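You operate a simulated robot arm through the tools that you are given. There is no shell and no other tool.

You run a simulated robot arm. Do the job below in one go: nothing can be reset, and whatever is moved stays where it is left.

JOB
Fill the brown glass, then the green glass, at the jar's tap.
Fine: each to its line, tap shut; the brown one goes on the tray, the green one stays under the tap. Set down upright: brown glass, green glass.
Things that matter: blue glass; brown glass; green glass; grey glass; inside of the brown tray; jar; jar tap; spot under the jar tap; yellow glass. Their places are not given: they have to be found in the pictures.

Only the result counts: the job must be done as asked and must still hold three seconds after the hand-in. Knocking over, shifting, dropping, spilling or breaking anything else fails it.

ROBOT AND FRAMES
A 5-joint arm with a two-finger parallel gripper, fixed in place. Base frame: the origin is at the foot of the arm, x ahead of it, y to its left, z up; the work surface is at about z = 880. Readings come in mm, degrees, newtons and seconds.
It reaches about 1134 mm from its shoulder. Its first joint turns from -149.0 to 149.0 degrees. Payload 1.57 kg.
Tool frame: the origin (TCP) lies between the finger pads and is the grasp point; the fingertips stand 30 mm ahead of it; z points along the fingers, y is the line along which they close. Largest opening 110 mm; finger width 24, thickness 12; the body of the gripper, 48 by 112 mm, starts 78 mm behind the TCP.
Orientation is told as [roll, pitch, yaw] about the base's x, y, z axes, in that order, counted from this pose: with the fingers straight down and closing along the base's y, the tool's x points along the base's -x, its y along +y and its z along -z.

CONTROLS
- The arm moves only by the tool servo_tool. Its argument "moves" is a list of rows, each a list of 3 entries, a list of its own where there are three numbers: the turn, a rotation vector about the tool's x, y, z in degrees, then the shift along the tool's x, y, z in mm, then the opening, from 0 (shut) to 1 (fully open). In form: [[[wx, wy, wz], [dx, dy, dz], grip], ...]. A call has 1 to 20 rows; each row is the pose to reach, as a shift and turn from the pose commanded when the call began, along the tool's axes at that moment. A row lasts 0.2 s, in which the tool goes at most 50 mm and 8.6 degrees; a call with a longer step from one row to the next is refused whole, and so is a gripper value outside its range. Where a pose cannot be reached the arm comes as near as it can. A force on the tool above 40 N (or 10 N above the force at the start of the call, whichever is more), or a blocked arm, ends the call early, and 0.2 s more pass. Each finger travels about 153 mm/s and halts on what it meets, pressing with about 31 N; the grip force reading is that of the motor and also rises with nothing between the fingers. The clock runs only during rows and for 0.2 s after the last one: add rows that repeat a pose to give the fingers time. The reply holds the time, the measured pose of the TCP, the force on the tool along the base axes, the opening and the grip force, in the units named above and with some noise, with the torque about the TCP (base axes, N m) and any sound that the robot's microphone picked up.
- Cameras (640 x 400 px; columns grow to the right, rows downward): "scene" is fixed at [49, -651.2, 1456.4]; the picture's right is [0.52, -0.85, 0.00], its down [-0.35, -0.22, -0.91] and it looks along [0.78, 0.48, -0.41] (base axes); focal length 322 px, centre (320, 200). "wrist" rides on the gripper at [70, 16, -141] in the tool frame; the picture's right is [-0.23, 0.97, 0.00], its down [-0.85, -0.20, -0.48] and it looks along [-0.47, -0.11, 0.88] (tool axes); focal length 222 px, centre (320, 200).
- snapshot(camera): a new picture of that camera. The clock stands still meanwhile.
- slide_trunk(by): slides the trunk up (or, below 0, down) by that many mm; the arm rides with it, the base frame stays. It gives what a move gives, with no picture.
- measure_at(camera, pixels): for up to 12 pixels [column, row] of the newest picture of that camera ("zoom" is the newest enlarged one), the place [x, y, z] in the base frame of the surface seen there, good to about 3 mm. The clock stands still meanwhile.
- zoom(camera, box): a new picture of the part [left, top, right, bottom] of that camera's present view, enlarged. The clock stands still meanwhile.
- close_job(): hands the job in; it is judged then, once.

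Open the gripper and draw the arm clear of the work before you hand the job in, unless the task says otherwise.

The tools are called by a JSON object that holds its "api" and its "payload". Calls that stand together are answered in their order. servo_tool: Moves the arm, as the interface text tells. Its arguments: {"type":"object","properties":{"moves":{"type":"array"}},"required":["moves"]} The other tools are called the same way: slide_trunk (by) slides the trunk up or down; snapshot (camera) takes a picture; measure_at (camera, pixels) gives the place of the surface under pixels of a picture; zoom (camera, box) takes an enlarged picture of a part of a camera's view; close_job () hands the job in.

At the start:

```text
clock: 0.0
tool_pos: [673.9, -94.3, 1221.0]
tcp_rot: [0.0, 0.0, 0.0]
wrist_force: [0.4, 0.2, 0.0]
torque: [-0.03, 0.0, 0.0]
grip_width: 110.0
gripper_force: 0.1
trunk travel left (down, up): [-954.0, 16.0]
```

scene: 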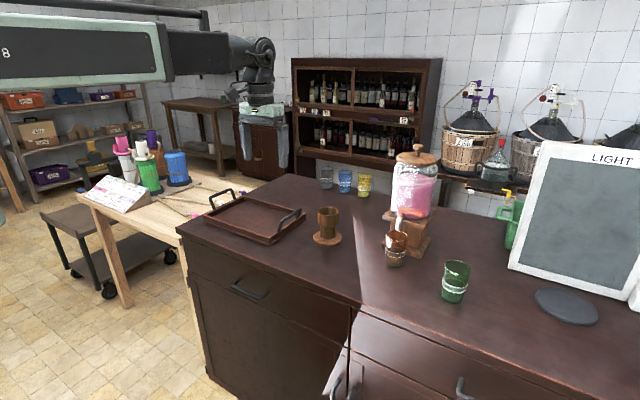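
wrist: 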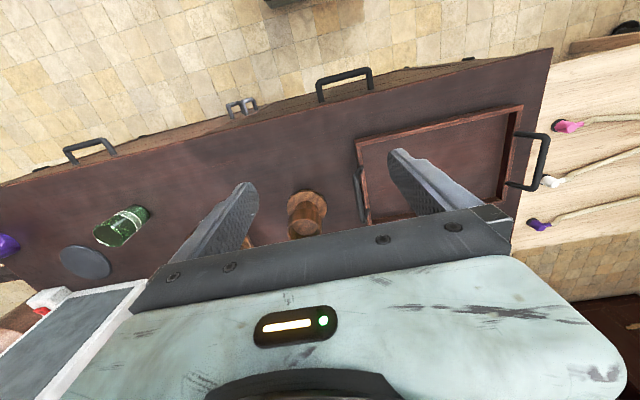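

I start by looking closer at the jar, its tap and the glasses around it (scene pixels about 300-480, 140-310).

{"api": "zoom", "payload": {"camera": "scene", "box": [300, 140, 480, 310]}}

{"api": "zoom", "payload": {"camera": "wrist", "box": [60, 80, 560, 300]}}

```text
2.35 times, centred on (390, 225) of scene
```

zoom: 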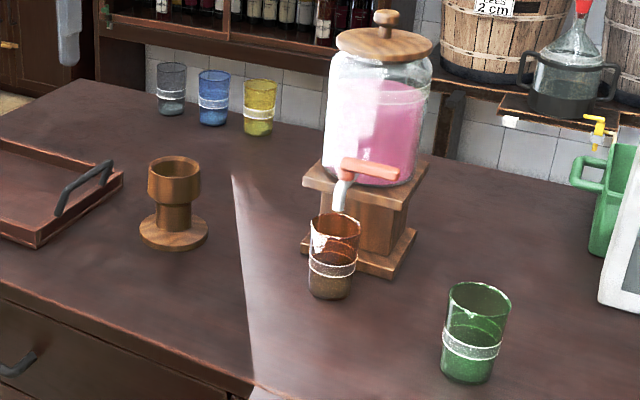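

```text
1.28 times, centred on (310, 190) of wrist
```

zoom: 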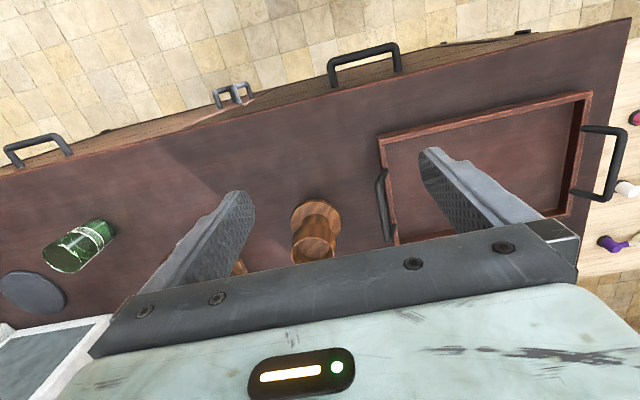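

The brown glass already stands under the tap; the tap has a pinkish lever. I enlarge the tap region and measure points.

{"api": "zoom", "payload": {"camera": "scene", "box": [370, 195, 450, 275]}}

```text
5.00 times, centred on (410, 235) of scene
```

zoom: 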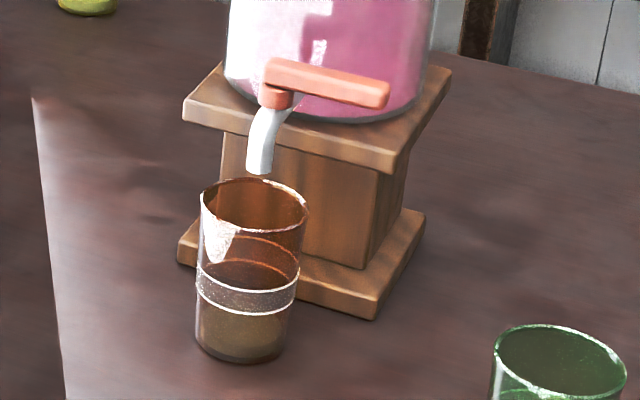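

The spout is at zoom pixel (260,160), the hub at (277,90), the lever end at (388,95). I measure these along with glass and plinth points.

{"api": "measure_at", "payload": {"camera": "zoom", "pixels": [[258, 168], [276, 98], [272, 68], [386, 95], [330, 80], [205, 210], [247, 355], [303, 205], [248, 240], [210, 85], [370, 150], [375, 310]]}}

{"api": "measure_at", "payload": {"camera": "scene", "pixels": [[316, 206], [326, 236], [340, 208], [455, 262], [453, 300], [445, 263], [470, 266], [240, 218], [205, 215], [268, 242], [307, 210], [240, 198]]}}

```text
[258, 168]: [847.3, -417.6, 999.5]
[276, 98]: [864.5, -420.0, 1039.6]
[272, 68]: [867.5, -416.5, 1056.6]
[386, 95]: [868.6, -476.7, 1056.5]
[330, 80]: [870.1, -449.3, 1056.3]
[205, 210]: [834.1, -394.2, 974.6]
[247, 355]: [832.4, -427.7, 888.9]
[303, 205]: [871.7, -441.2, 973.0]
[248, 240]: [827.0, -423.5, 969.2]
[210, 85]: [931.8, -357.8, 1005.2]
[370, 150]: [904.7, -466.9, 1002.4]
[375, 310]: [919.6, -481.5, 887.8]
```

```text
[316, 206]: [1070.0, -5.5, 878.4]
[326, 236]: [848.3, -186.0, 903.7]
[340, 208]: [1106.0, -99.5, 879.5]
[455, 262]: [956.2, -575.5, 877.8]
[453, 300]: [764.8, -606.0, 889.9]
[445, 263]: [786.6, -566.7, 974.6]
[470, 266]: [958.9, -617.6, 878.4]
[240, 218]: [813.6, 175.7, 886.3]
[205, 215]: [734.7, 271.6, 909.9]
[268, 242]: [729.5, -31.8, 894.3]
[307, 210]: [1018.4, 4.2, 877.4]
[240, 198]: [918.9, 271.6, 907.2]
```

Hub around (866,-418), lever along -y at z≈1056, spout mouth near (847,-418,1000). I look closer at the brown glass and green glass to see their lines and content.

{"api": "zoom", "payload": {"camera": "scene", "box": [382, 225, 418, 270]}}

{"api": "zoom", "payload": {"camera": "scene", "box": [432, 255, 482, 307]}}

{"api": "zoom", "payload": {"camera": "scene", "box": [300, 195, 355, 250]}}

{"api": "zoom", "payload": {"camera": "scene", "box": [380, 140, 445, 215]}}

```text
8.89 times, centred on (400, 248) of scene
```

zoom: 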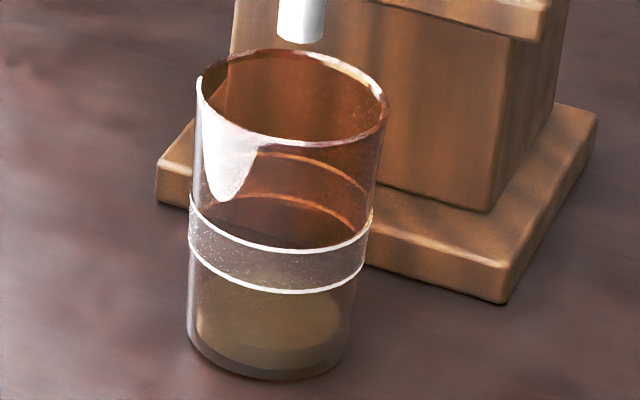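

```text
7.69 times, centred on (457, 281) of scene
```

zoom: 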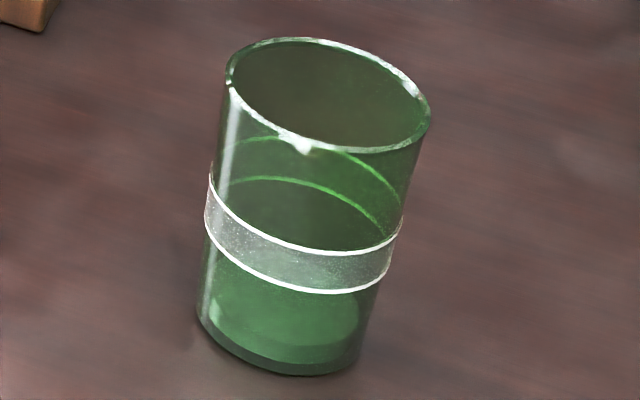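

```text
7.27 times, centred on (328, 222) of scene
```

zoom: 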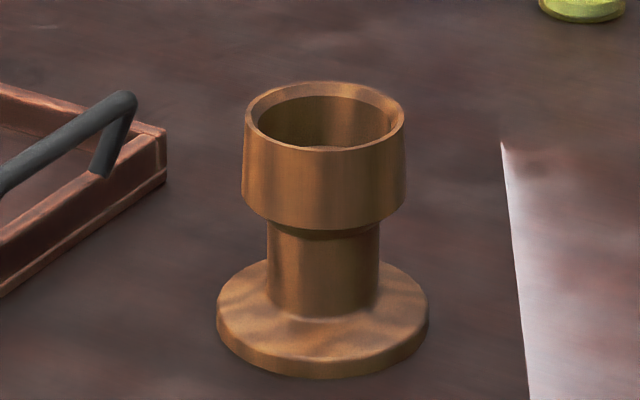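

```text
5.33 times, centred on (412, 178) of scene
```

zoom: 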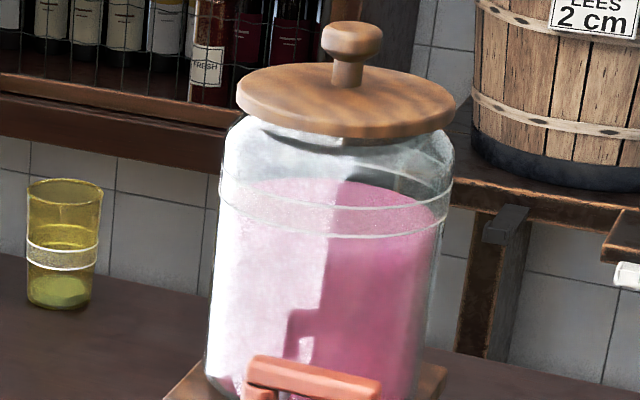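

I measure the band heights on both glasses and the rim/base of the brown glass.

{"api": "zoom", "payload": {"camera": "scene", "box": [382, 225, 418, 270]}}

{"api": "measure_at", "payload": {"camera": "zoom", "pixels": [[276, 248], [266, 290], [262, 376], [290, 145], [195, 210], [370, 215], [345, 355], [330, 50], [300, 35], [500, 300], [160, 195], [390, 270]]}}

```text
8.89 times, centred on (400, 248) of scene
```

zoom: 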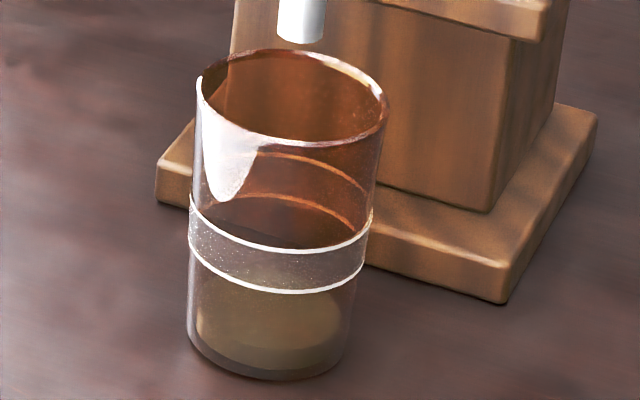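

```text
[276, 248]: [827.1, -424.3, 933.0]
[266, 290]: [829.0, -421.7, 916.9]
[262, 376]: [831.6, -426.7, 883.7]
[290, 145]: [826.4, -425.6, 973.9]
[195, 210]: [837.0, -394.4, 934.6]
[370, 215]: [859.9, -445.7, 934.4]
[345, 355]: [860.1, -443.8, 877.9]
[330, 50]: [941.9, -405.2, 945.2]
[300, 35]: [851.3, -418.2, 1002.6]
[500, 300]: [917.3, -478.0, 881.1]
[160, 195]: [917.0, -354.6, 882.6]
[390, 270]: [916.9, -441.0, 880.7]
```

Band spans z≈917–934, the plinth's front edge is at x≈917, glass centre ≈(850,-418). Now I measure the jar, its lid and the tap lever in detail.

{"api": "zoom", "payload": {"camera": "scene", "box": [375, 140, 455, 240]}}

{"api": "measure_at", "payload": {"camera": "zoom", "pixels": [[330, 95], [200, 65], [420, 75], [205, 200], [410, 205], [300, 200], [260, 290], [390, 290], [330, 10], [180, 270], [310, 55], [300, 120]]}}

{"api": "zoom", "payload": {"camera": "scene", "box": [392, 200, 424, 222]}}

{"api": "measure_at", "payload": {"camera": "zoom", "pixels": [[170, 120], [200, 50], [260, 70], [350, 90], [440, 110], [480, 130], [440, 150], [300, 105], [210, 130], [120, 200], [170, 170], [380, 80]]}}

```text
4.00 times, centred on (415, 190) of scene
```

zoom: 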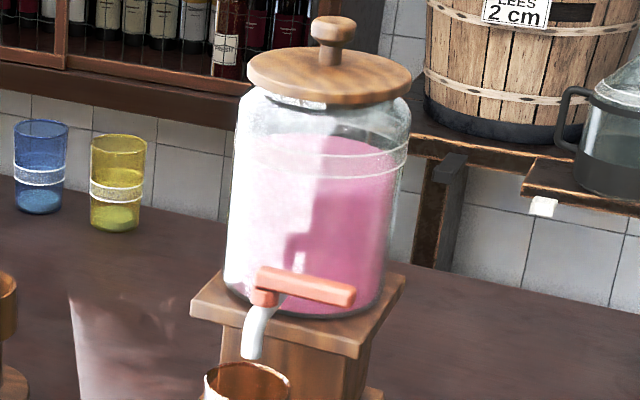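

```text
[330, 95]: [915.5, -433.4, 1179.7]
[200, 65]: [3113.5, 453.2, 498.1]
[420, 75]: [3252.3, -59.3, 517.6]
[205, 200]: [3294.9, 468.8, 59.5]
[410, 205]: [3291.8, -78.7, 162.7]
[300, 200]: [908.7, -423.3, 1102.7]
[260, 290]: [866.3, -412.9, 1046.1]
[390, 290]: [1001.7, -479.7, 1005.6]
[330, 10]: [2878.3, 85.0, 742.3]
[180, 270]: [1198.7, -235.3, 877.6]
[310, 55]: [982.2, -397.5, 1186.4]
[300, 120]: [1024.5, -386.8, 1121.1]
```

```text
16.00 times, centred on (408, 211) of scene
```

zoom: 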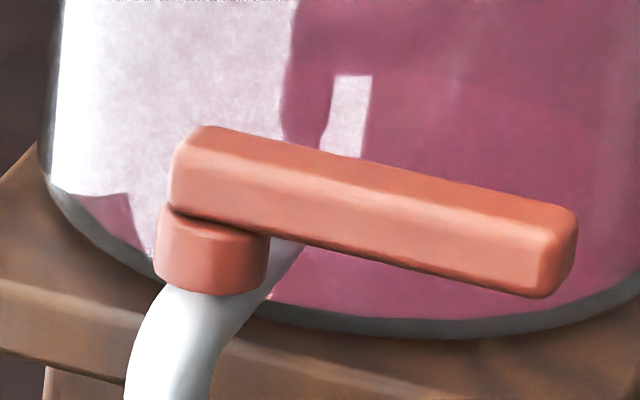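

```text
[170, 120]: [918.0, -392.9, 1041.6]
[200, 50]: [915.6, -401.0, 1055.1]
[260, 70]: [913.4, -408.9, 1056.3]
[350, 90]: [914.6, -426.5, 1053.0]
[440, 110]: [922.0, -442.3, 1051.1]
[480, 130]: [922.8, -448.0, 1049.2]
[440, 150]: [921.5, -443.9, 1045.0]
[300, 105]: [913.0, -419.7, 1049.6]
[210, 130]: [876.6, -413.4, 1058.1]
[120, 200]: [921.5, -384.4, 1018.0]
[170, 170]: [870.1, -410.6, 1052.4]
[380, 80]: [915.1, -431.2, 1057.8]
```

The lever turns on an upright hub. I measure the lever ends more exactly, plus tray corners, handle heights and the wooden stand.

{"api": "measure_at", "payload": {"camera": "zoom", "pixels": [[210, 160], [300, 190], [400, 220], [500, 240], [550, 260], [565, 235], [400, 250], [520, 285], [540, 210], [210, 250], [210, 220], [190, 200]]}}

{"api": "zoom", "payload": {"camera": "scene", "box": [175, 170, 355, 280]}}

{"api": "measure_at", "payload": {"camera": "zoom", "pixels": [[105, 115], [240, 95], [340, 255], [475, 155], [320, 220], [220, 170], [395, 155], [460, 130], [180, 80], [545, 130], [545, 255], [290, 160]]}}

```text
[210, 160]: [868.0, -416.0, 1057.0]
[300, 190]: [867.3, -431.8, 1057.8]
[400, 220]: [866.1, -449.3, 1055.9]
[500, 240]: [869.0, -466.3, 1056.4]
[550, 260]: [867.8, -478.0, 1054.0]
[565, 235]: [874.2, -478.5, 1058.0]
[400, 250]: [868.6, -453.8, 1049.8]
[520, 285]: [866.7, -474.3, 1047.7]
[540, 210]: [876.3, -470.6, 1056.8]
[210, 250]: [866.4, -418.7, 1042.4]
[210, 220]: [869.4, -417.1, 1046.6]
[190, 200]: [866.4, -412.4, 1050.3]
```

```text
3.56 times, centred on (265, 225) of scene
```

zoom: 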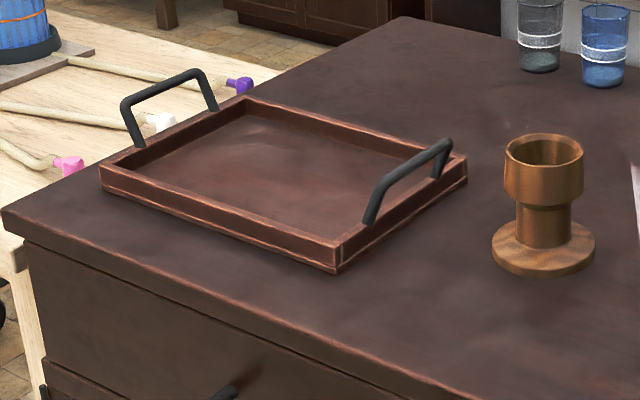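

```text
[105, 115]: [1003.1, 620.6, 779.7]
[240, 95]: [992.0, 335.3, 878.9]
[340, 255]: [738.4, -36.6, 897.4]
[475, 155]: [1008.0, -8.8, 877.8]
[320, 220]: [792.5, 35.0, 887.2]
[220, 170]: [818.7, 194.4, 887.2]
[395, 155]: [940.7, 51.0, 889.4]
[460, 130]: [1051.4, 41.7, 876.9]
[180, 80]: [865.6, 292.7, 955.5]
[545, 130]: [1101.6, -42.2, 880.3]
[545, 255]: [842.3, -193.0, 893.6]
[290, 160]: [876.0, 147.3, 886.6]
```

Lever: x≈866–880, y≈-412 to -479, z≈1047–1059, hub axis ≈(873,-419); tray floor ≈z 887. I first swing the arm toward the tap's azimuth at height, fingers down, aligning the yaw with the azimuth.

{"api": "servo_tool", "payload": {"moves": [[[0, 0, 3.5], [-3, -34, 2], 1], [[0, 0, 7], [-6, -69, 5], 1], [[0, 0, 10.5], [-10, -104, 8], 1], [[0, 0, 14], [-13, -138, 10], 1], [[0, 0, 17.5], [-16, -172, 12], 1], [[0, 0, 21], [-20, -207, 15], 1], [[0, 0, 24.5], [-23, -242, 18], 1], [[0, 0, 27.9], [-26, -276, 20], 1], [[0, 0, 27.9], [-26, -276, 20], 1]]}}

```text
clock: 2.0
tool_pos: [698.3, -372.5, 1219.3]
tcp_rot: [0.0, 0.0, -28.0]
wrist_force: [0.4, 0.0, 0.0]
torque: [0.0, -0.03, -0.03]
grip_width: 110.0
gripper_force: 0.0
out of reach, approached as far as the arm can: row 2, 3, 4, 5, 6, 7, 8, 9
trunk travel left (down, up): [-954.0, 16.0]
```

The arm couldn't go lower at this trunk height, so I lower the trunk by 100 mm (the region under the hand is free) and look.

{"api": "slide_trunk", "payload": {"by": -100}}

{"api": "snapshot", "payload": {"camera": "scene"}}

{"api": "snapshot", "payload": {"camera": "wrist"}}

```text
clock: 3.3
tool_pos: [698.8, -371.3, 1121.3]
tcp_rot: [0.0, -0.1, -28.0]
wrist_force: [0.5, 0.3, -0.1]
torque: [0.02, 0.02, 0.0]
grip_width: 110.3
gripper_force: 0.1
trunk travel left (down, up): [-854.0, 116.0]
```

```text
taken
```

scene: 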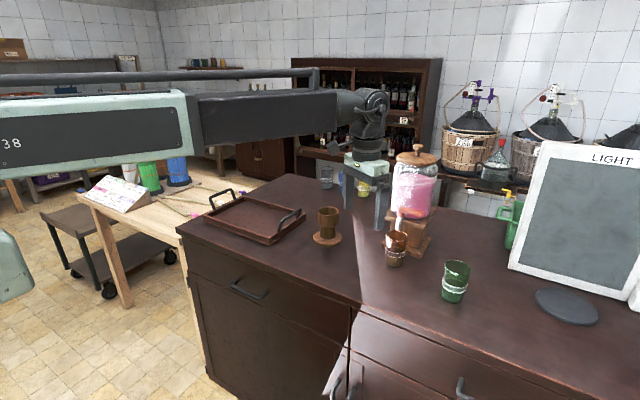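

```text
taken
```

wrist: 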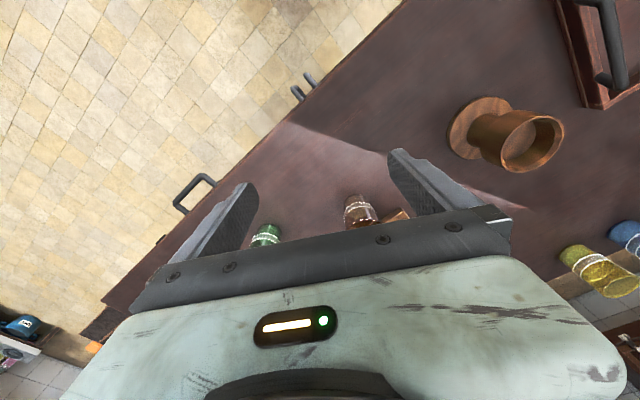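

The arm is nearly level at the wrist height. I tilt the tool forward by 40° in place to learn what the arm can do.

{"api": "servo_tool", "payload": {"moves": [[[0, -8, 0], [0, 0, 0], 1], [[0, -16, 0], [0, 0, 0], 1], [[0, -24, 0], [0, 0, 0], 1], [[0, -32, 0], [0, 0, 0], 1], [[0, -40, 0], [0, 0, 0], 1], [[0, -40, 0], [0, 0, 0], 1]]}}

```text
clock: 4.7
tool_pos: [698.9, -373.1, 1175.8]
tcp_rot: [0.0, -40.1, -28.0]
wrist_force: [0.2, 0.0, -0.6]
torque: [-0.03, 0.0, 0.0]
grip_width: 110.0
gripper_force: 0.1
out of reach, approached as far as the arm can: row 2, 3, 4, 5, 6
trunk travel left (down, up): [-854.0, 116.0]
```

At this trunk height the wrist cannot sink further (it rose 55 mm), so height is set by the trunk. I lower the trunk by another 100 mm and look forward at the tap with the wrist camera.

{"api": "slide_trunk", "payload": {"by": -100}}

{"api": "snapshot", "payload": {"camera": "wrist"}}

{"api": "snapshot", "payload": {"camera": "scene"}}

```text
clock: 6.1
tool_pos: [700.2, -373.1, 1076.8]
tcp_rot: [0.0, -40.0, -27.9]
wrist_force: [-0.4, 0.5, 0.6]
torque: [-0.01, 0.02, 0.04]
grip_width: 109.9
gripper_force: 0.0
trunk travel left (down, up): [-754.0, 216.0]
```

```text
taken
```

wrist: 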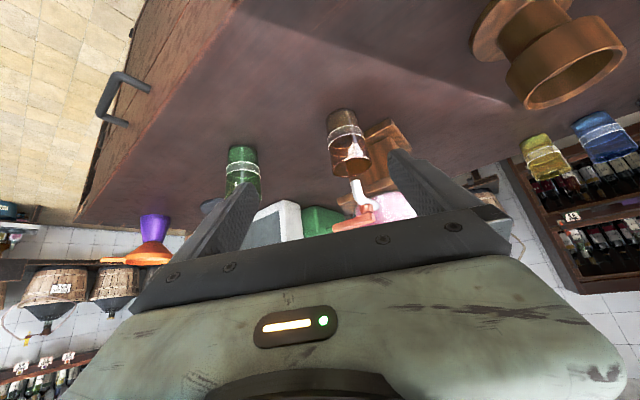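

```text
taken
```

scene: 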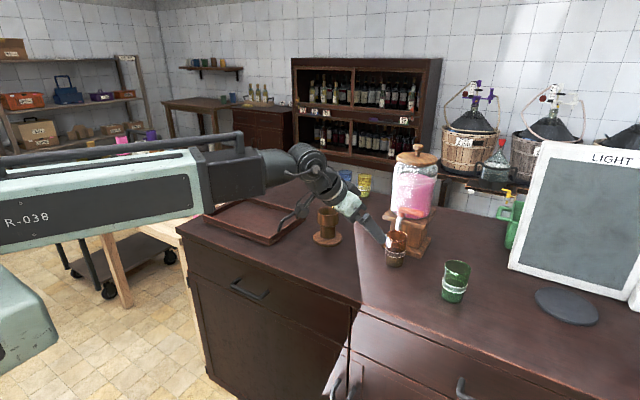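

I check the arm's own thickness (underside heights) and the wooden stand's top so that it clears the bench when lowered.

{"api": "measure_at", "payload": {"camera": "scene", "pixels": [[240, 160], [240, 195], [100, 175], [120, 237], [195, 215], [305, 150], [345, 205], [328, 208], [321, 210], [327, 240], [365, 300], [190, 235]]}}

```text
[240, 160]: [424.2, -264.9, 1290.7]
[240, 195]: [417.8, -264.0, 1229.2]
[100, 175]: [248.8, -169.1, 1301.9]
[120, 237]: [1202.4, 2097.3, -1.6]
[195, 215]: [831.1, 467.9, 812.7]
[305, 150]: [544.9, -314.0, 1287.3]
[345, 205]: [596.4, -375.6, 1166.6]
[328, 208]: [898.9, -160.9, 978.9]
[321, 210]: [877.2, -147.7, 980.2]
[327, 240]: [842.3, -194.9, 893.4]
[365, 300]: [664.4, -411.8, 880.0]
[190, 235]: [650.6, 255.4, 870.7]
```

The bench edge is at x≈660, the stand's rim at z≈980. To work the lever I will straddle it with the two fingers in the upright plane, so I spin the hand 90° and narrow the opening to about 36 mm.

{"api": "servo_tool", "payload": {"moves": [[[0, 0, 8.2], [0, 0, 0], 0.9], [[0, 0, 16.4], [0, 0, 0], 0.8], [[0, 0, 24.6], [0, 0, 0], 0.7], [[0, 0, 32.8], [0, 0, 0], 0.6], [[0, 0, 41], [0, 0, 0], 0.5], [[0, 0, 49.2], [0, 0, 0], 0.4], [[0, 0, 57.4], [0, 0, 0], 0.33], [[0, 0, 65.6], [0, 0, 0], 0.33], [[0, 0, 73.8], [0, 0, 0], 0.33], [[0, 0, 82], [0, 0, 0], 0.33], [[0, 0, 90], [0, 0, 0], 0.33], [[0, 0, 90], [0, 0, 0], 0.33]]}}

{"api": "slide_trunk", "payload": {"by": -60}}

{"api": "snapshot", "payload": {"camera": "scene"}}

```text
clock: 8.7
tool_pos: [699.5, -372.2, 1076.6]
tcp_rot: [40.1, 0.1, -118.0]
wrist_force: [-0.5, -0.2, 0.1]
torque: [0.02, -0.05, -0.03]
grip_width: 36.3
gripper_force: 0.0
trunk travel left (down, up): [-754.0, 216.0]
```

```text
clock: 9.7
tool_pos: [700.4, -371.6, 1016.1]
tcp_rot: [40.1, 0.0, -118.1]
wrist_force: [0.9, -0.4, -0.6]
torque: [-0.02, -0.01, -0.01]
grip_width: 36.5
gripper_force: 0.0
trunk travel left (down, up): [-694.0, 276.0]
```

```text
taken
```

scene: 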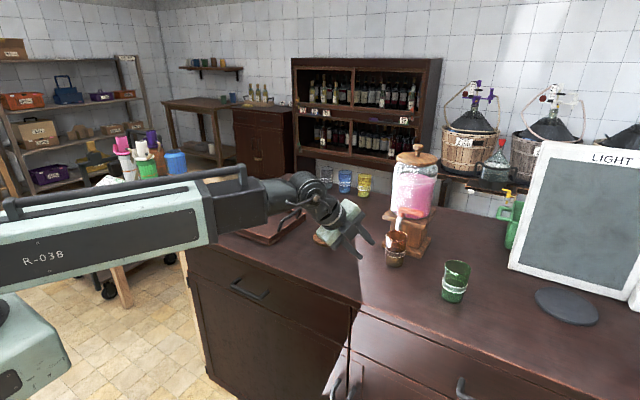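

Now I raise the hand straight up about 92 mm (in its own axes) to the pre-approach height, checking that the command follows.

{"api": "servo_tool", "payload": {"moves": [[[0, 0, 0], [0, 15, -17.7], 0.33], [[0, 0, 0], [0, 30, -35.4], 0.33], [[0, 0, 0], [0, 45, -53], 0.33], [[0, 0, 0], [0, 59.5, -70.9], 0.33], [[0, 0, 0], [0, 59.5, -70.9], 0.33]]}}

```text
clock: 10.9
tool_pos: [700.1, -372.3, 1015.9]
tcp_rot: [40.0, 0.0, -117.9]
wrist_force: [-0.4, -0.1, 0.5]
torque: [-0.03, 0.02, 0.01]
grip_width: 36.2
gripper_force: 0.1
out of reach, approached as far as the arm can: row 1, 2, 3, 4, 5
trunk travel left (down, up): [-694.0, 276.0]
```

The height follows only the trunk (servo cannot change z), so I'll use the trunk for vertical and servo for radial moves. I raise the trunk 150 mm, then bring the fingers nearly upright (tilt 15°) for a vertical straddle of the lever.

{"api": "slide_trunk", "payload": {"by": 150}}

{"api": "servo_tool", "payload": {"moves": [[[8.3, 0, 0], [0, 0, 0], 0.4], [[16.6, 0, 0], [0, 0, 0], 0.4], [[25, 0, 0], [0, 0, 0], 0.4], [[25, 0, 0], [0, 0, 0], 0.4]]}}

```text
clock: 12.6
tool_pos: [699.1, -371.7, 1165.1]
tcp_rot: [40.0, -0.1, -118.0]
wrist_force: [0.4, -0.1, -0.4]
torque: [0.01, 0.01, 0.01]
grip_width: 36.2
gripper_force: 0.1
trunk travel left (down, up): [-844.0, 126.0]
```

```text
clock: 13.6
tool_pos: [698.4, -372.2, 1118.5]
tcp_rot: [14.9, 0.0, -118.0]
wrist_force: [-0.7, -0.4, 0.2]
torque: [-0.04, -0.01, 0.01]
grip_width: 44.3
gripper_force: 0.0
out of reach, approached as far as the arm can: row 1, 2, 3, 4
trunk travel left (down, up): [-844.0, 126.0]
```

Tilt is 15° and TCP at z≈1118, above the lever. I move radially outward 150 mm of the ~199 mm needed, then check with pictures.

{"api": "servo_tool", "payload": {"moves": [[[0, 0, 0], [-0.8, 29, 7.8], 0.4], [[0, 0, 0], [-1.6, 58, 15.5], 0.4], [[0, 0, 0], [-2.4, 87, 23.3], 0.4], [[0, 0, 0], [-3.2, 116, 31], 0.4], [[0, 0, 0], [-4, 145, 38.8], 0.4], [[0, 0, 0], [-4, 145, 38.8], 0.4]]}}

{"api": "snapshot", "payload": {"camera": "scene"}}

{"api": "snapshot", "payload": {"camera": "wrist"}}

```text
clock: 15.0
tool_pos: [830.8, -448.0, 1118.7]
tcp_rot: [15.1, 0.0, -117.8]
wrist_force: [-0.1, 0.3, -1.2]
torque: [0.02, 0.03, 0.0]
grip_width: 44.1
gripper_force: 0.1
trunk travel left (down, up): [-844.0, 126.0]
```

```text
taken
```

scene: 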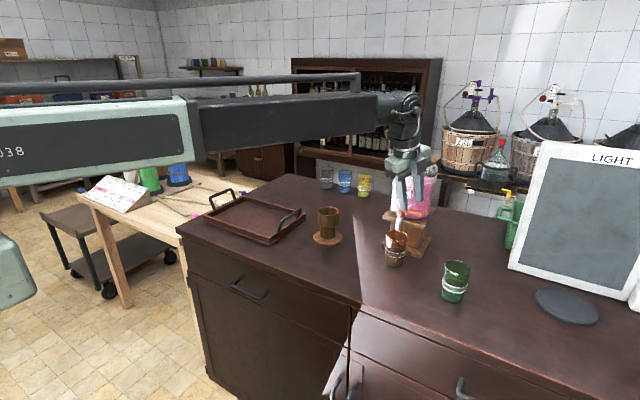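

```text
taken
```

wrist: 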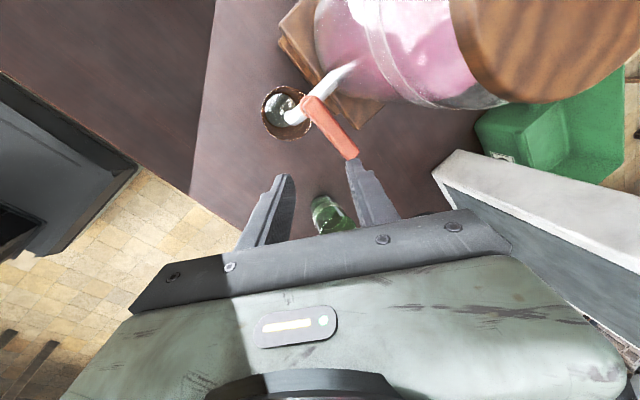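

The wrist view shows the lever (hub end near (308,105), tip near (350,152)) and the spout over the glass. I measure them from here.

{"api": "measure_at", "payload": {"camera": "wrist", "pixels": [[308, 105], [328, 125], [348, 150], [338, 128], [322, 135], [295, 116], [345, 75], [265, 110], [283, 88], [285, 137], [430, 20], [470, 100]]}}

{"api": "zoom", "payload": {"camera": "wrist", "box": [240, 50, 400, 180]}}

```text
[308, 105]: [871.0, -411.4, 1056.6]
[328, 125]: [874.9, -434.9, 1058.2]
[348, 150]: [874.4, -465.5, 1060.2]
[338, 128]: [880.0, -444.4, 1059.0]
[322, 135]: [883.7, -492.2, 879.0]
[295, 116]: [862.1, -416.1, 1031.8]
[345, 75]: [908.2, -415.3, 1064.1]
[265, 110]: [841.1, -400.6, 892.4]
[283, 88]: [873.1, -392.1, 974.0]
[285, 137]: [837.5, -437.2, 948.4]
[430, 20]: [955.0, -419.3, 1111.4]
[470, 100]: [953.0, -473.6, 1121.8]
```

```text
3.08 times, centred on (320, 115) of wrist
```

zoom: 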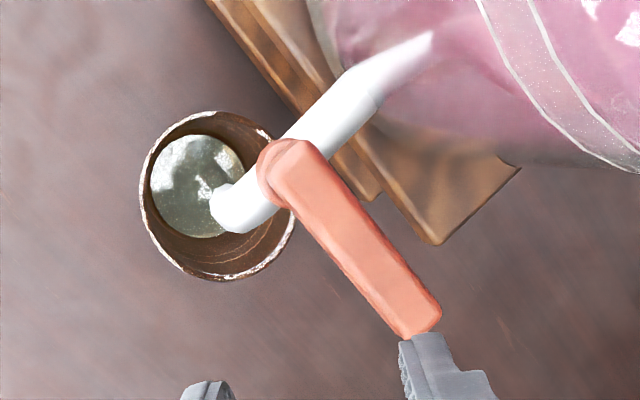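

Lever centreline x≈874, top z≈1059. I extend 47 mm radially so the lever falls midway between the fingers, staying above it.

{"api": "servo_tool", "payload": {"moves": [[[0, 0, 0], [0, 15.1, 4.1], 0.4], [[0, 0, 0], [0, 30.3, 8.1], 0.4], [[0, 0, 0], [-0.2, 45.4, 12.2], 0.4], [[0, 0, 0], [-0.2, 45.4, 12.2], 0.4]]}}

{"api": "snapshot", "payload": {"camera": "wrist"}}

{"api": "zoom", "payload": {"camera": "scene", "box": [360, 120, 480, 280]}}

```text
clock: 16.0
tool_pos: [872.8, -470.3, 1117.6]
tcp_rot: [15.0, 0.1, -117.9]
wrist_force: [0.6, 0.0, 0.0]
torque: [-0.01, 0.01, 0.01]
grip_width: 44.1
gripper_force: 0.0
trunk travel left (down, up): [-844.0, 126.0]
```

```text
taken
```

wrist: 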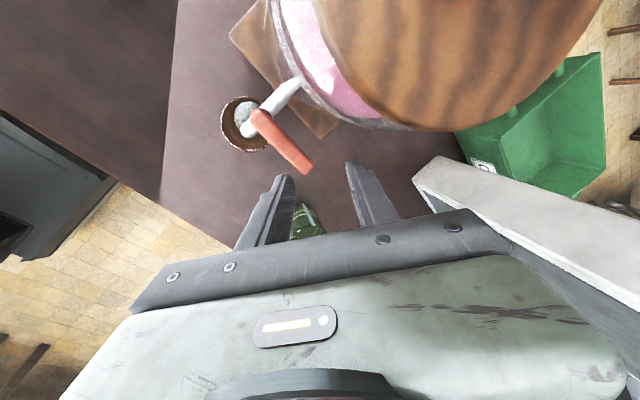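

```text
2.50 times, centred on (420, 200) of scene
```

zoom: 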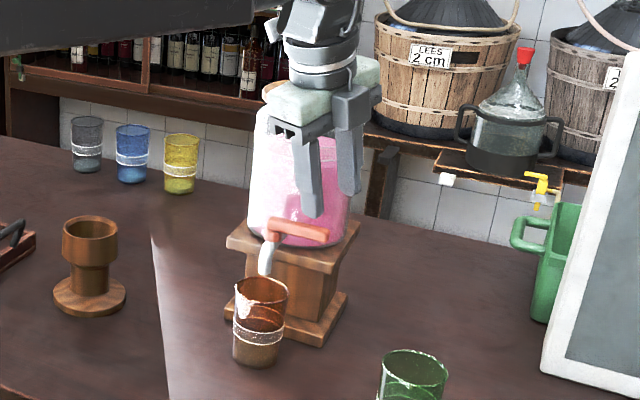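

The lever lies between the two fingertips in the view. Before lowering I check the lid's edge against the gripper's front corner.

{"api": "measure_at", "payload": {"camera": "wrist", "pixels": [[430, 122], [385, 108], [470, 122], [345, 70], [500, 105], [300, 172], [305, 165], [293, 150], [415, 128], [355, 165], [285, 180], [275, 125]]}}

```text
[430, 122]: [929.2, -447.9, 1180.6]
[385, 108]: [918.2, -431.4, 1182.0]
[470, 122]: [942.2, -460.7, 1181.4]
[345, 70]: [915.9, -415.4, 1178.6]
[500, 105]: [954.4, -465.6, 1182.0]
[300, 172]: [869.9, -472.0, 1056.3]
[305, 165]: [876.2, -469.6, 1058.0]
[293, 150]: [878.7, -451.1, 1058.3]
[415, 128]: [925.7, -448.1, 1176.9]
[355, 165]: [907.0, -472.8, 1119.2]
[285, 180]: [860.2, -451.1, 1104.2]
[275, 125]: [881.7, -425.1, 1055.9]
```

Clearance to lid and jar is about 15–20 mm. I lower the trunk 30 mm and check the force.

{"api": "slide_trunk", "payload": {"by": -30}}

{"api": "zoom", "payload": {"camera": "wrist", "box": [200, 50, 460, 230]}}

{"api": "zoom", "payload": {"camera": "scene", "box": [380, 160, 450, 260]}}

```text
clock: 16.8
tool_pos: [873.3, -471.3, 1088.7]
tcp_rot: [15.1, 0.0, -117.9]
wrist_force: [-0.7, -0.8, -0.2]
torque: [0.0, 0.01, -0.01]
grip_width: 44.0
gripper_force: 0.1
trunk travel left (down, up): [-814.0, 156.0]
```

```text
2.22 times, centred on (330, 140) of wrist
```

zoom: 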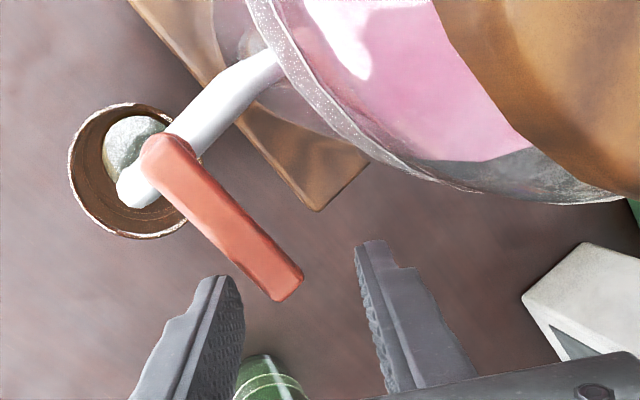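

```text
4.00 times, centred on (415, 210) of scene
```

zoom: 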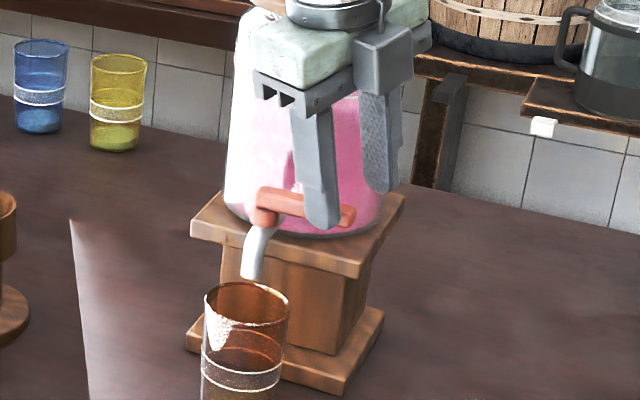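

The near finger passes in front of and the far finger behind the lever. I lower another 28 mm so they straddle it.

{"api": "slide_trunk", "payload": {"by": -28}}

{"api": "zoom", "payload": {"camera": "wrist", "box": [160, 50, 420, 230]}}

{"api": "zoom", "payload": {"camera": "scene", "box": [380, 180, 450, 280]}}

```text
clock: 17.5
tool_pos: [873.2, -471.4, 1060.0]
tcp_rot: [15.1, 0.0, -117.9]
wrist_force: [0.0, -0.6, -0.8]
torque: [0.0, 0.02, -0.02]
grip_width: 44.2
gripper_force: 0.1
trunk travel left (down, up): [-786.0, 184.0]
```

```text
2.22 times, centred on (290, 140) of wrist
```

zoom: 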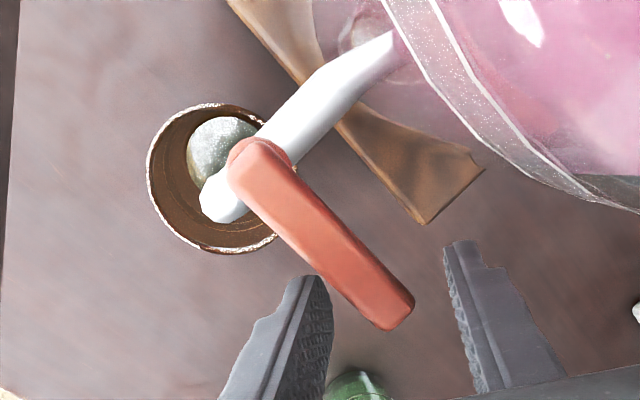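

```text
4.00 times, centred on (415, 230) of scene
```

zoom: 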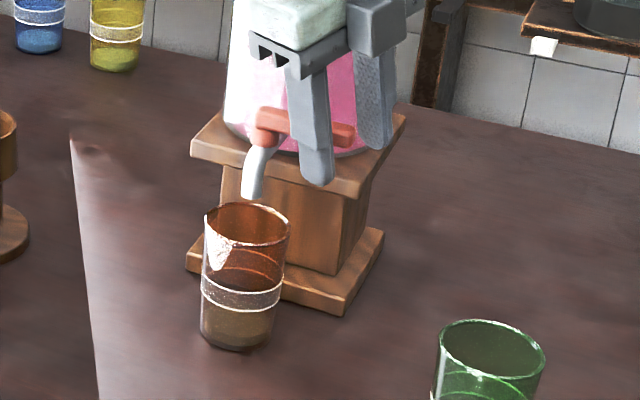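

The fingers straddle the lever (free gap ~13 mm behind it). I pull radially toward the robot by 14 mm to just reach contact, then read the force.

{"api": "servo_tool", "payload": {"moves": [[[0, 0, 0], [0, -4.8, -1.3], 0.4], [[0, 0, 0], [0, -9.7, -2.6], 0.4], [[0, 0, 0], [0, -13.5, -3.6], 0.4], [[0, 0, 0], [0, -13.5, -3.6], 0.4]]}}

{"api": "zoom", "payload": {"camera": "wrist", "box": [160, 50, 420, 230]}}

```text
clock: 18.5
tool_pos: [860.1, -464.1, 1060.2]
tcp_rot: [14.9, -0.2, -117.9]
wrist_force: [0.7, 0.5, -0.4]
torque: [0.0, 0.0, 0.01]
grip_width: 44.0
gripper_force: 0.1
trunk travel left (down, up): [-786.0, 184.0]
```

```text
2.22 times, centred on (290, 140) of wrist
```

zoom: 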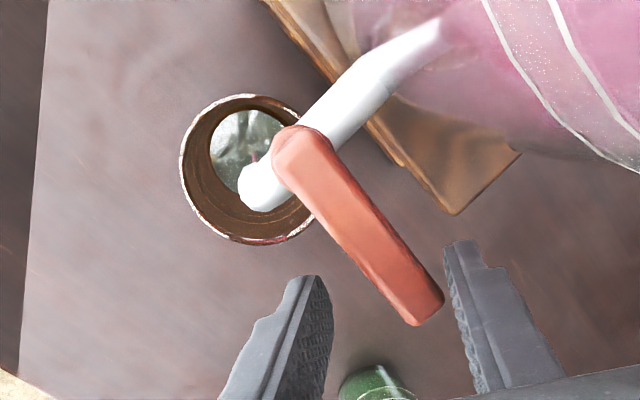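

No contact force yet; the far finger is just at the lever's back. I pull 5 mm more.

{"api": "servo_tool", "payload": {"moves": [[[0, 0, 0], [0, -2.4, -0.6], 0.4], [[0, 0, 0], [0, -4.8, -1.3], 0.4]]}}

{"api": "zoom", "payload": {"camera": "wrist", "box": [160, 50, 420, 230]}}

```text
clock: 19.1
tool_pos: [856.6, -463.9, 1059.6]
tcp_rot: [15.0, 0.0, -117.9]
wrist_force: [0.5, -0.6, 0.1]
torque: [-0.03, 0.01, -0.03]
grip_width: 44.4
gripper_force: 0.3
trunk travel left (down, up): [-786.0, 184.0]
```

```text
2.22 times, centred on (290, 140) of wrist
```

zoom: 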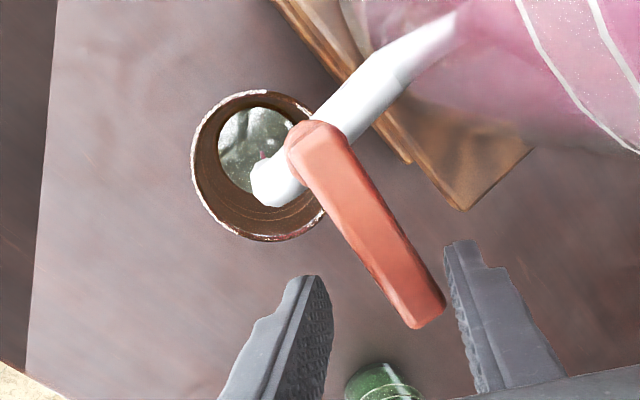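

The lever has just begun to follow with hardly any force. I pull another 6 mm and look for flow.

{"api": "servo_tool", "payload": {"moves": [[[0, 0, 0], [0, -2.9, -0.8], 0.4], [[0, 0, 0], [0, -5.8, -1.6], 0.4]]}}

{"api": "zoom", "payload": {"camera": "wrist", "box": [160, 50, 420, 230]}}

{"api": "zoom", "payload": {"camera": "scene", "box": [380, 195, 450, 275]}}

```text
clock: 19.7
tool_pos: [849.5, -458.9, 1060.9]
tcp_rot: [15.0, -0.1, -117.8]
wrist_force: [-0.5, -0.5, 0.8]
torque: [0.01, 0.01, -0.03]
grip_width: 44.1
gripper_force: 0.3
trunk travel left (down, up): [-786.0, 184.0]
```

```text
2.22 times, centred on (290, 140) of wrist
```

zoom: 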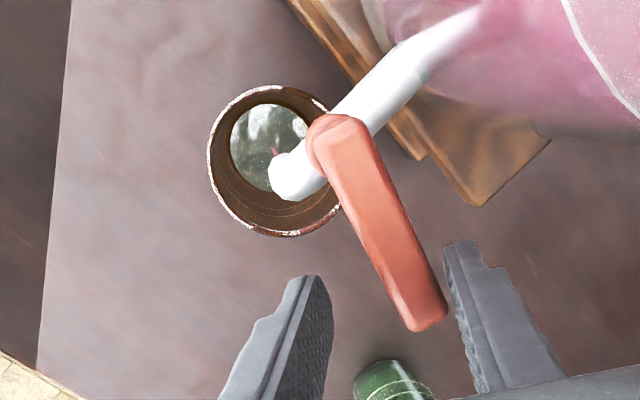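

```text
5.00 times, centred on (415, 235) of scene
```

zoom: 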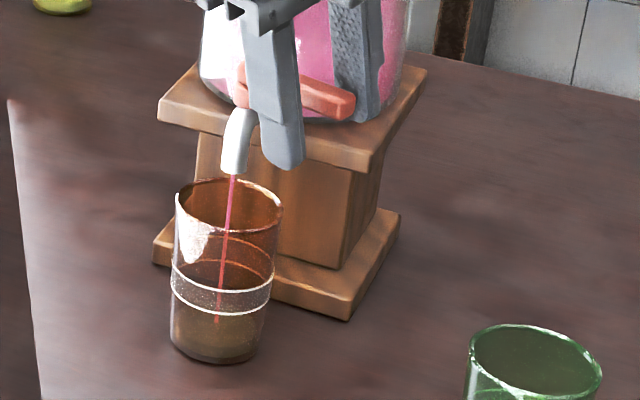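

A thin pink stream falls into the brown glass already at this small angle. I hold for 2 s and check how the level rises.

{"api": "servo_tool", "payload": {"moves": [[[0, 0, 0], [0, 0, 0], 0.4], [[0, 0, 0], [0, 0, 0], 0.4], [[0, 0, 0], [0, 0, 0], 0.4], [[0, 0, 0], [0, 0, 0], 0.4], [[0, 0, 0], [0, 0, 0], 0.4], [[0, 0, 0], [0, 0, 0], 0.4], [[0, 0, 0], [0, 0, 0], 0.4], [[0, 0, 0], [0, 0, 0], 0.4], [[0, 0, 0], [0, 0, 0], 0.4]]}}

{"api": "zoom", "payload": {"camera": "scene", "box": [382, 225, 418, 270]}}

{"api": "zoom", "payload": {"camera": "wrist", "box": [230, 60, 330, 160]}}

```text
clock: 21.7
tool_pos: [850.1, -459.3, 1060.8]
tcp_rot: [15.0, 0.0, -117.9]
wrist_force: [-0.5, -0.4, -0.4]
torque: [0.04, -0.01, 0.0]
grip_width: 43.8
gripper_force: 0.0
trunk travel left (down, up): [-786.0, 184.0]
```

```text
8.89 times, centred on (400, 248) of scene
```

zoom: 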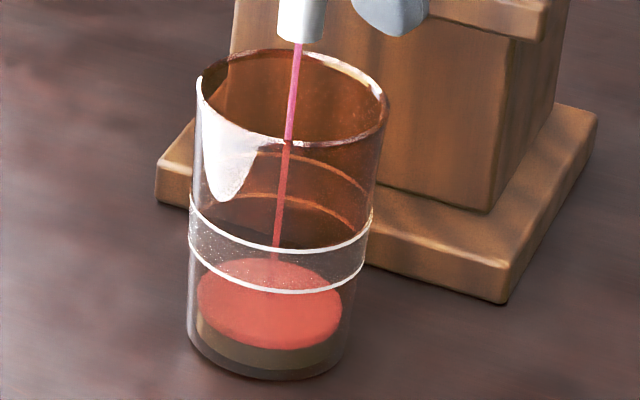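

```text
4.00 times, centred on (280, 110) of wrist
```

zoom: 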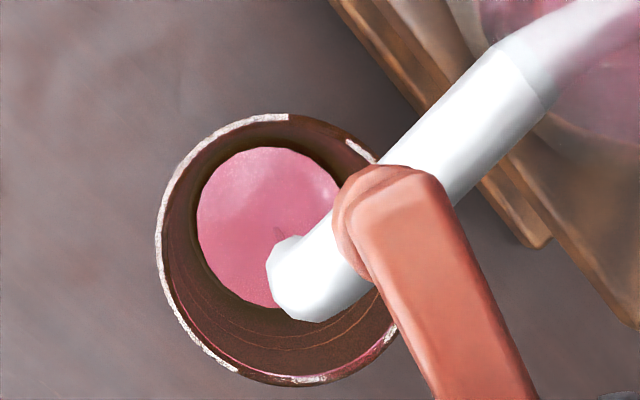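

The liquid surface is plainly visible from above in the wrist view (zoom pixel (250,200)); I measure its height.

{"api": "measure_at", "payload": {"camera": "zoom", "pixels": [[250, 190], [240, 240], [280, 180], [260, 220], [220, 220], [240, 160]]}}

```text
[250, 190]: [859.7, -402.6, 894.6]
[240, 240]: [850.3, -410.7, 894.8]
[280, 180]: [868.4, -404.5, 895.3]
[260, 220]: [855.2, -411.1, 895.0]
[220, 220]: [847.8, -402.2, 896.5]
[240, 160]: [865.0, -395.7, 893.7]
```

Level z≈895 after about 2.5 s of flow; the band is 917–934, so I aim for about 925. I hold 3 more seconds and re-measure for the rate.

{"api": "servo_tool", "payload": {"moves": [[[0, 0, 0], [0, 0, 0], 0.4], [[0, 0, 0], [0, 0, 0], 0.4], [[0, 0, 0], [0, 0, 0], 0.4], [[0, 0, 0], [0, 0, 0], 0.4], [[0, 0, 0], [0, 0, 0], 0.4], [[0, 0, 0], [0, 0, 0], 0.4], [[0, 0, 0], [0, 0, 0], 0.4], [[0, 0, 0], [0, 0, 0], 0.4], [[0, 0, 0], [0, 0, 0], 0.4], [[0, 0, 0], [0, 0, 0], 0.4], [[0, 0, 0], [0, 0, 0], 0.4], [[0, 0, 0], [0, 0, 0], 0.4], [[0, 0, 0], [0, 0, 0], 0.4], [[0, 0, 0], [0, 0, 0], 0.4]]}}

{"api": "zoom", "payload": {"camera": "scene", "box": [382, 225, 418, 270]}}

{"api": "zoom", "payload": {"camera": "wrist", "box": [230, 60, 330, 160]}}

{"api": "measure_at", "payload": {"camera": "zoom", "pixels": [[250, 190], [240, 240], [280, 180], [260, 220], [220, 220], [240, 160]]}}

```text
clock: 24.7
tool_pos: [849.5, -459.7, 1058.5]
tcp_rot: [15.1, 0.0, -117.9]
wrist_force: [0.0, -1.4, -0.1]
torque: [0.04, 0.01, -0.02]
grip_width: 43.9
gripper_force: 0.1
trunk travel left (down, up): [-786.0, 184.0]
```

```text
8.89 times, centred on (400, 248) of scene
```

zoom: 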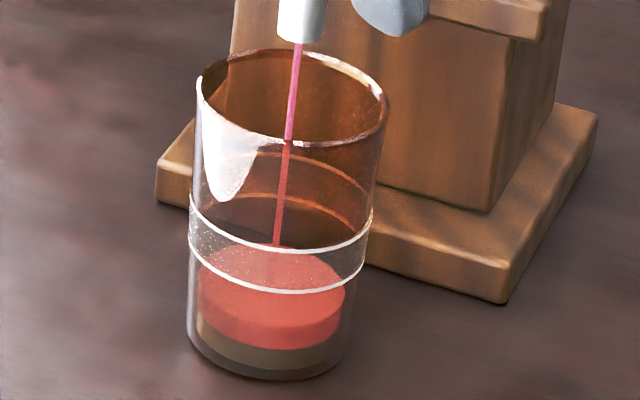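

```text
4.00 times, centred on (280, 110) of wrist
```

zoom: 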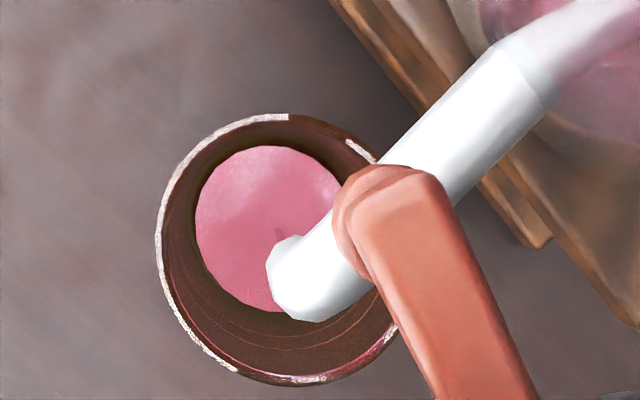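

```text
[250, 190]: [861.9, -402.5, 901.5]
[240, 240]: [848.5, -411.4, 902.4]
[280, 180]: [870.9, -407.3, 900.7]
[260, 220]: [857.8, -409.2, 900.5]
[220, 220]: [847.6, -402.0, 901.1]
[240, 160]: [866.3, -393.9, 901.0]
```

Rate ≈2.1 mm/s, level ≈901. I hold for two calls of 20 rows (~8.4 s), which should bring it to about 918.

{"api": "servo_tool", "payload": {"moves": [[[0, 0, 0], [0, 0, 0], 0.4], [[0, 0, 0], [0, 0, 0], 0.4], [[0, 0, 0], [0, 0, 0], 0.4], [[0, 0, 0], [0, 0, 0], 0.4], [[0, 0, 0], [0, 0, 0], 0.4], [[0, 0, 0], [0, 0, 0], 0.4], [[0, 0, 0], [0, 0, 0], 0.4], [[0, 0, 0], [0, 0, 0], 0.4], [[0, 0, 0], [0, 0, 0], 0.4], [[0, 0, 0], [0, 0, 0], 0.4], [[0, 0, 0], [0, 0, 0], 0.4], [[0, 0, 0], [0, 0, 0], 0.4], [[0, 0, 0], [0, 0, 0], 0.4], [[0, 0, 0], [0, 0, 0], 0.4], [[0, 0, 0], [0, 0, 0], 0.4], [[0, 0, 0], [0, 0, 0], 0.4], [[0, 0, 0], [0, 0, 0], 0.4], [[0, 0, 0], [0, 0, 0], 0.4], [[0, 0, 0], [0, 0, 0], 0.4], [[0, 0, 0], [0, 0, 0], 0.4]]}}

{"api": "zoom", "payload": {"camera": "wrist", "box": [230, 60, 330, 160]}}

{"api": "measure_at", "payload": {"camera": "zoom", "pixels": [[250, 190], [240, 240], [280, 180], [260, 220], [220, 220], [240, 160]]}}

```text
clock: 28.9
tool_pos: [851.1, -458.9, 1060.1]
tcp_rot: [15.0, 0.0, -117.9]
wrist_force: [-0.4, -0.3, -0.5]
torque: [-0.01, -0.01, -0.02]
grip_width: 44.4
gripper_force: 0.0
trunk travel left (down, up): [-786.0, 184.0]
```

```text
4.00 times, centred on (280, 110) of wrist
```

zoom: 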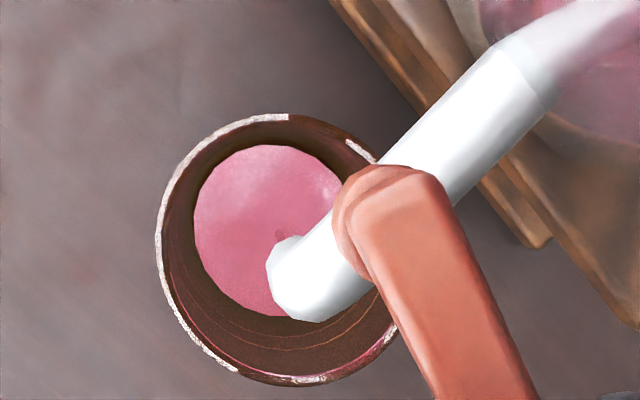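

```text
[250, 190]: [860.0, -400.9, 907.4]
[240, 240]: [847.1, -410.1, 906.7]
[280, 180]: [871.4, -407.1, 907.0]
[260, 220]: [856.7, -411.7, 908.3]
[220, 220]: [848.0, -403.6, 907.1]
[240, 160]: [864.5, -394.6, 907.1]
```

Level ≈907 (≈1.5 mm/s). I hold another 4.2 s.

{"api": "servo_tool", "payload": {"moves": [[[0, 0, 0], [0, 0, 0], 0.4], [[0, 0, 0], [0, 0, 0], 0.4], [[0, 0, 0], [0, 0, 0], 0.4], [[0, 0, 0], [0, 0, 0], 0.4], [[0, 0, 0], [0, 0, 0], 0.4], [[0, 0, 0], [0, 0, 0], 0.4], [[0, 0, 0], [0, 0, 0], 0.4], [[0, 0, 0], [0, 0, 0], 0.4], [[0, 0, 0], [0, 0, 0], 0.4], [[0, 0, 0], [0, 0, 0], 0.4], [[0, 0, 0], [0, 0, 0], 0.4], [[0, 0, 0], [0, 0, 0], 0.4], [[0, 0, 0], [0, 0, 0], 0.4], [[0, 0, 0], [0, 0, 0], 0.4], [[0, 0, 0], [0, 0, 0], 0.4], [[0, 0, 0], [0, 0, 0], 0.4], [[0, 0, 0], [0, 0, 0], 0.4], [[0, 0, 0], [0, 0, 0], 0.4], [[0, 0, 0], [0, 0, 0], 0.4], [[0, 0, 0], [0, 0, 0], 0.4]]}}

{"api": "zoom", "payload": {"camera": "scene", "box": [382, 225, 418, 270]}}

{"api": "zoom", "payload": {"camera": "wrist", "box": [230, 60, 330, 160]}}

{"api": "measure_at", "payload": {"camera": "zoom", "pixels": [[250, 190], [240, 240], [280, 180], [260, 220], [220, 220], [240, 160]]}}

```text
clock: 33.1
tool_pos: [849.6, -459.6, 1059.5]
tcp_rot: [15.1, 0.0, -118.0]
wrist_force: [0.1, -0.3, 0.3]
torque: [-0.01, -0.02, 0.01]
grip_width: 44.2
gripper_force: 0.0
trunk travel left (down, up): [-786.0, 184.0]
```

```text
8.89 times, centred on (400, 248) of scene
```

zoom: 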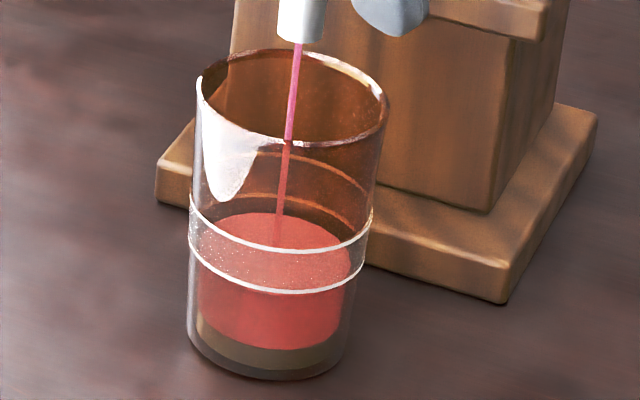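

```text
4.00 times, centred on (280, 110) of wrist
```

zoom: 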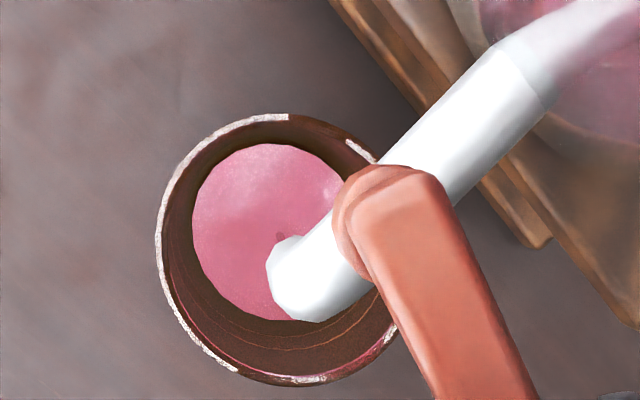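

```text
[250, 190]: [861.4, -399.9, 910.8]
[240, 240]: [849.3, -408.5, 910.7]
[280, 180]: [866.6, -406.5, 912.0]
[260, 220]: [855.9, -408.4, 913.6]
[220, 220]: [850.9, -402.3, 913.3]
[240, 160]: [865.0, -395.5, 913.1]
```

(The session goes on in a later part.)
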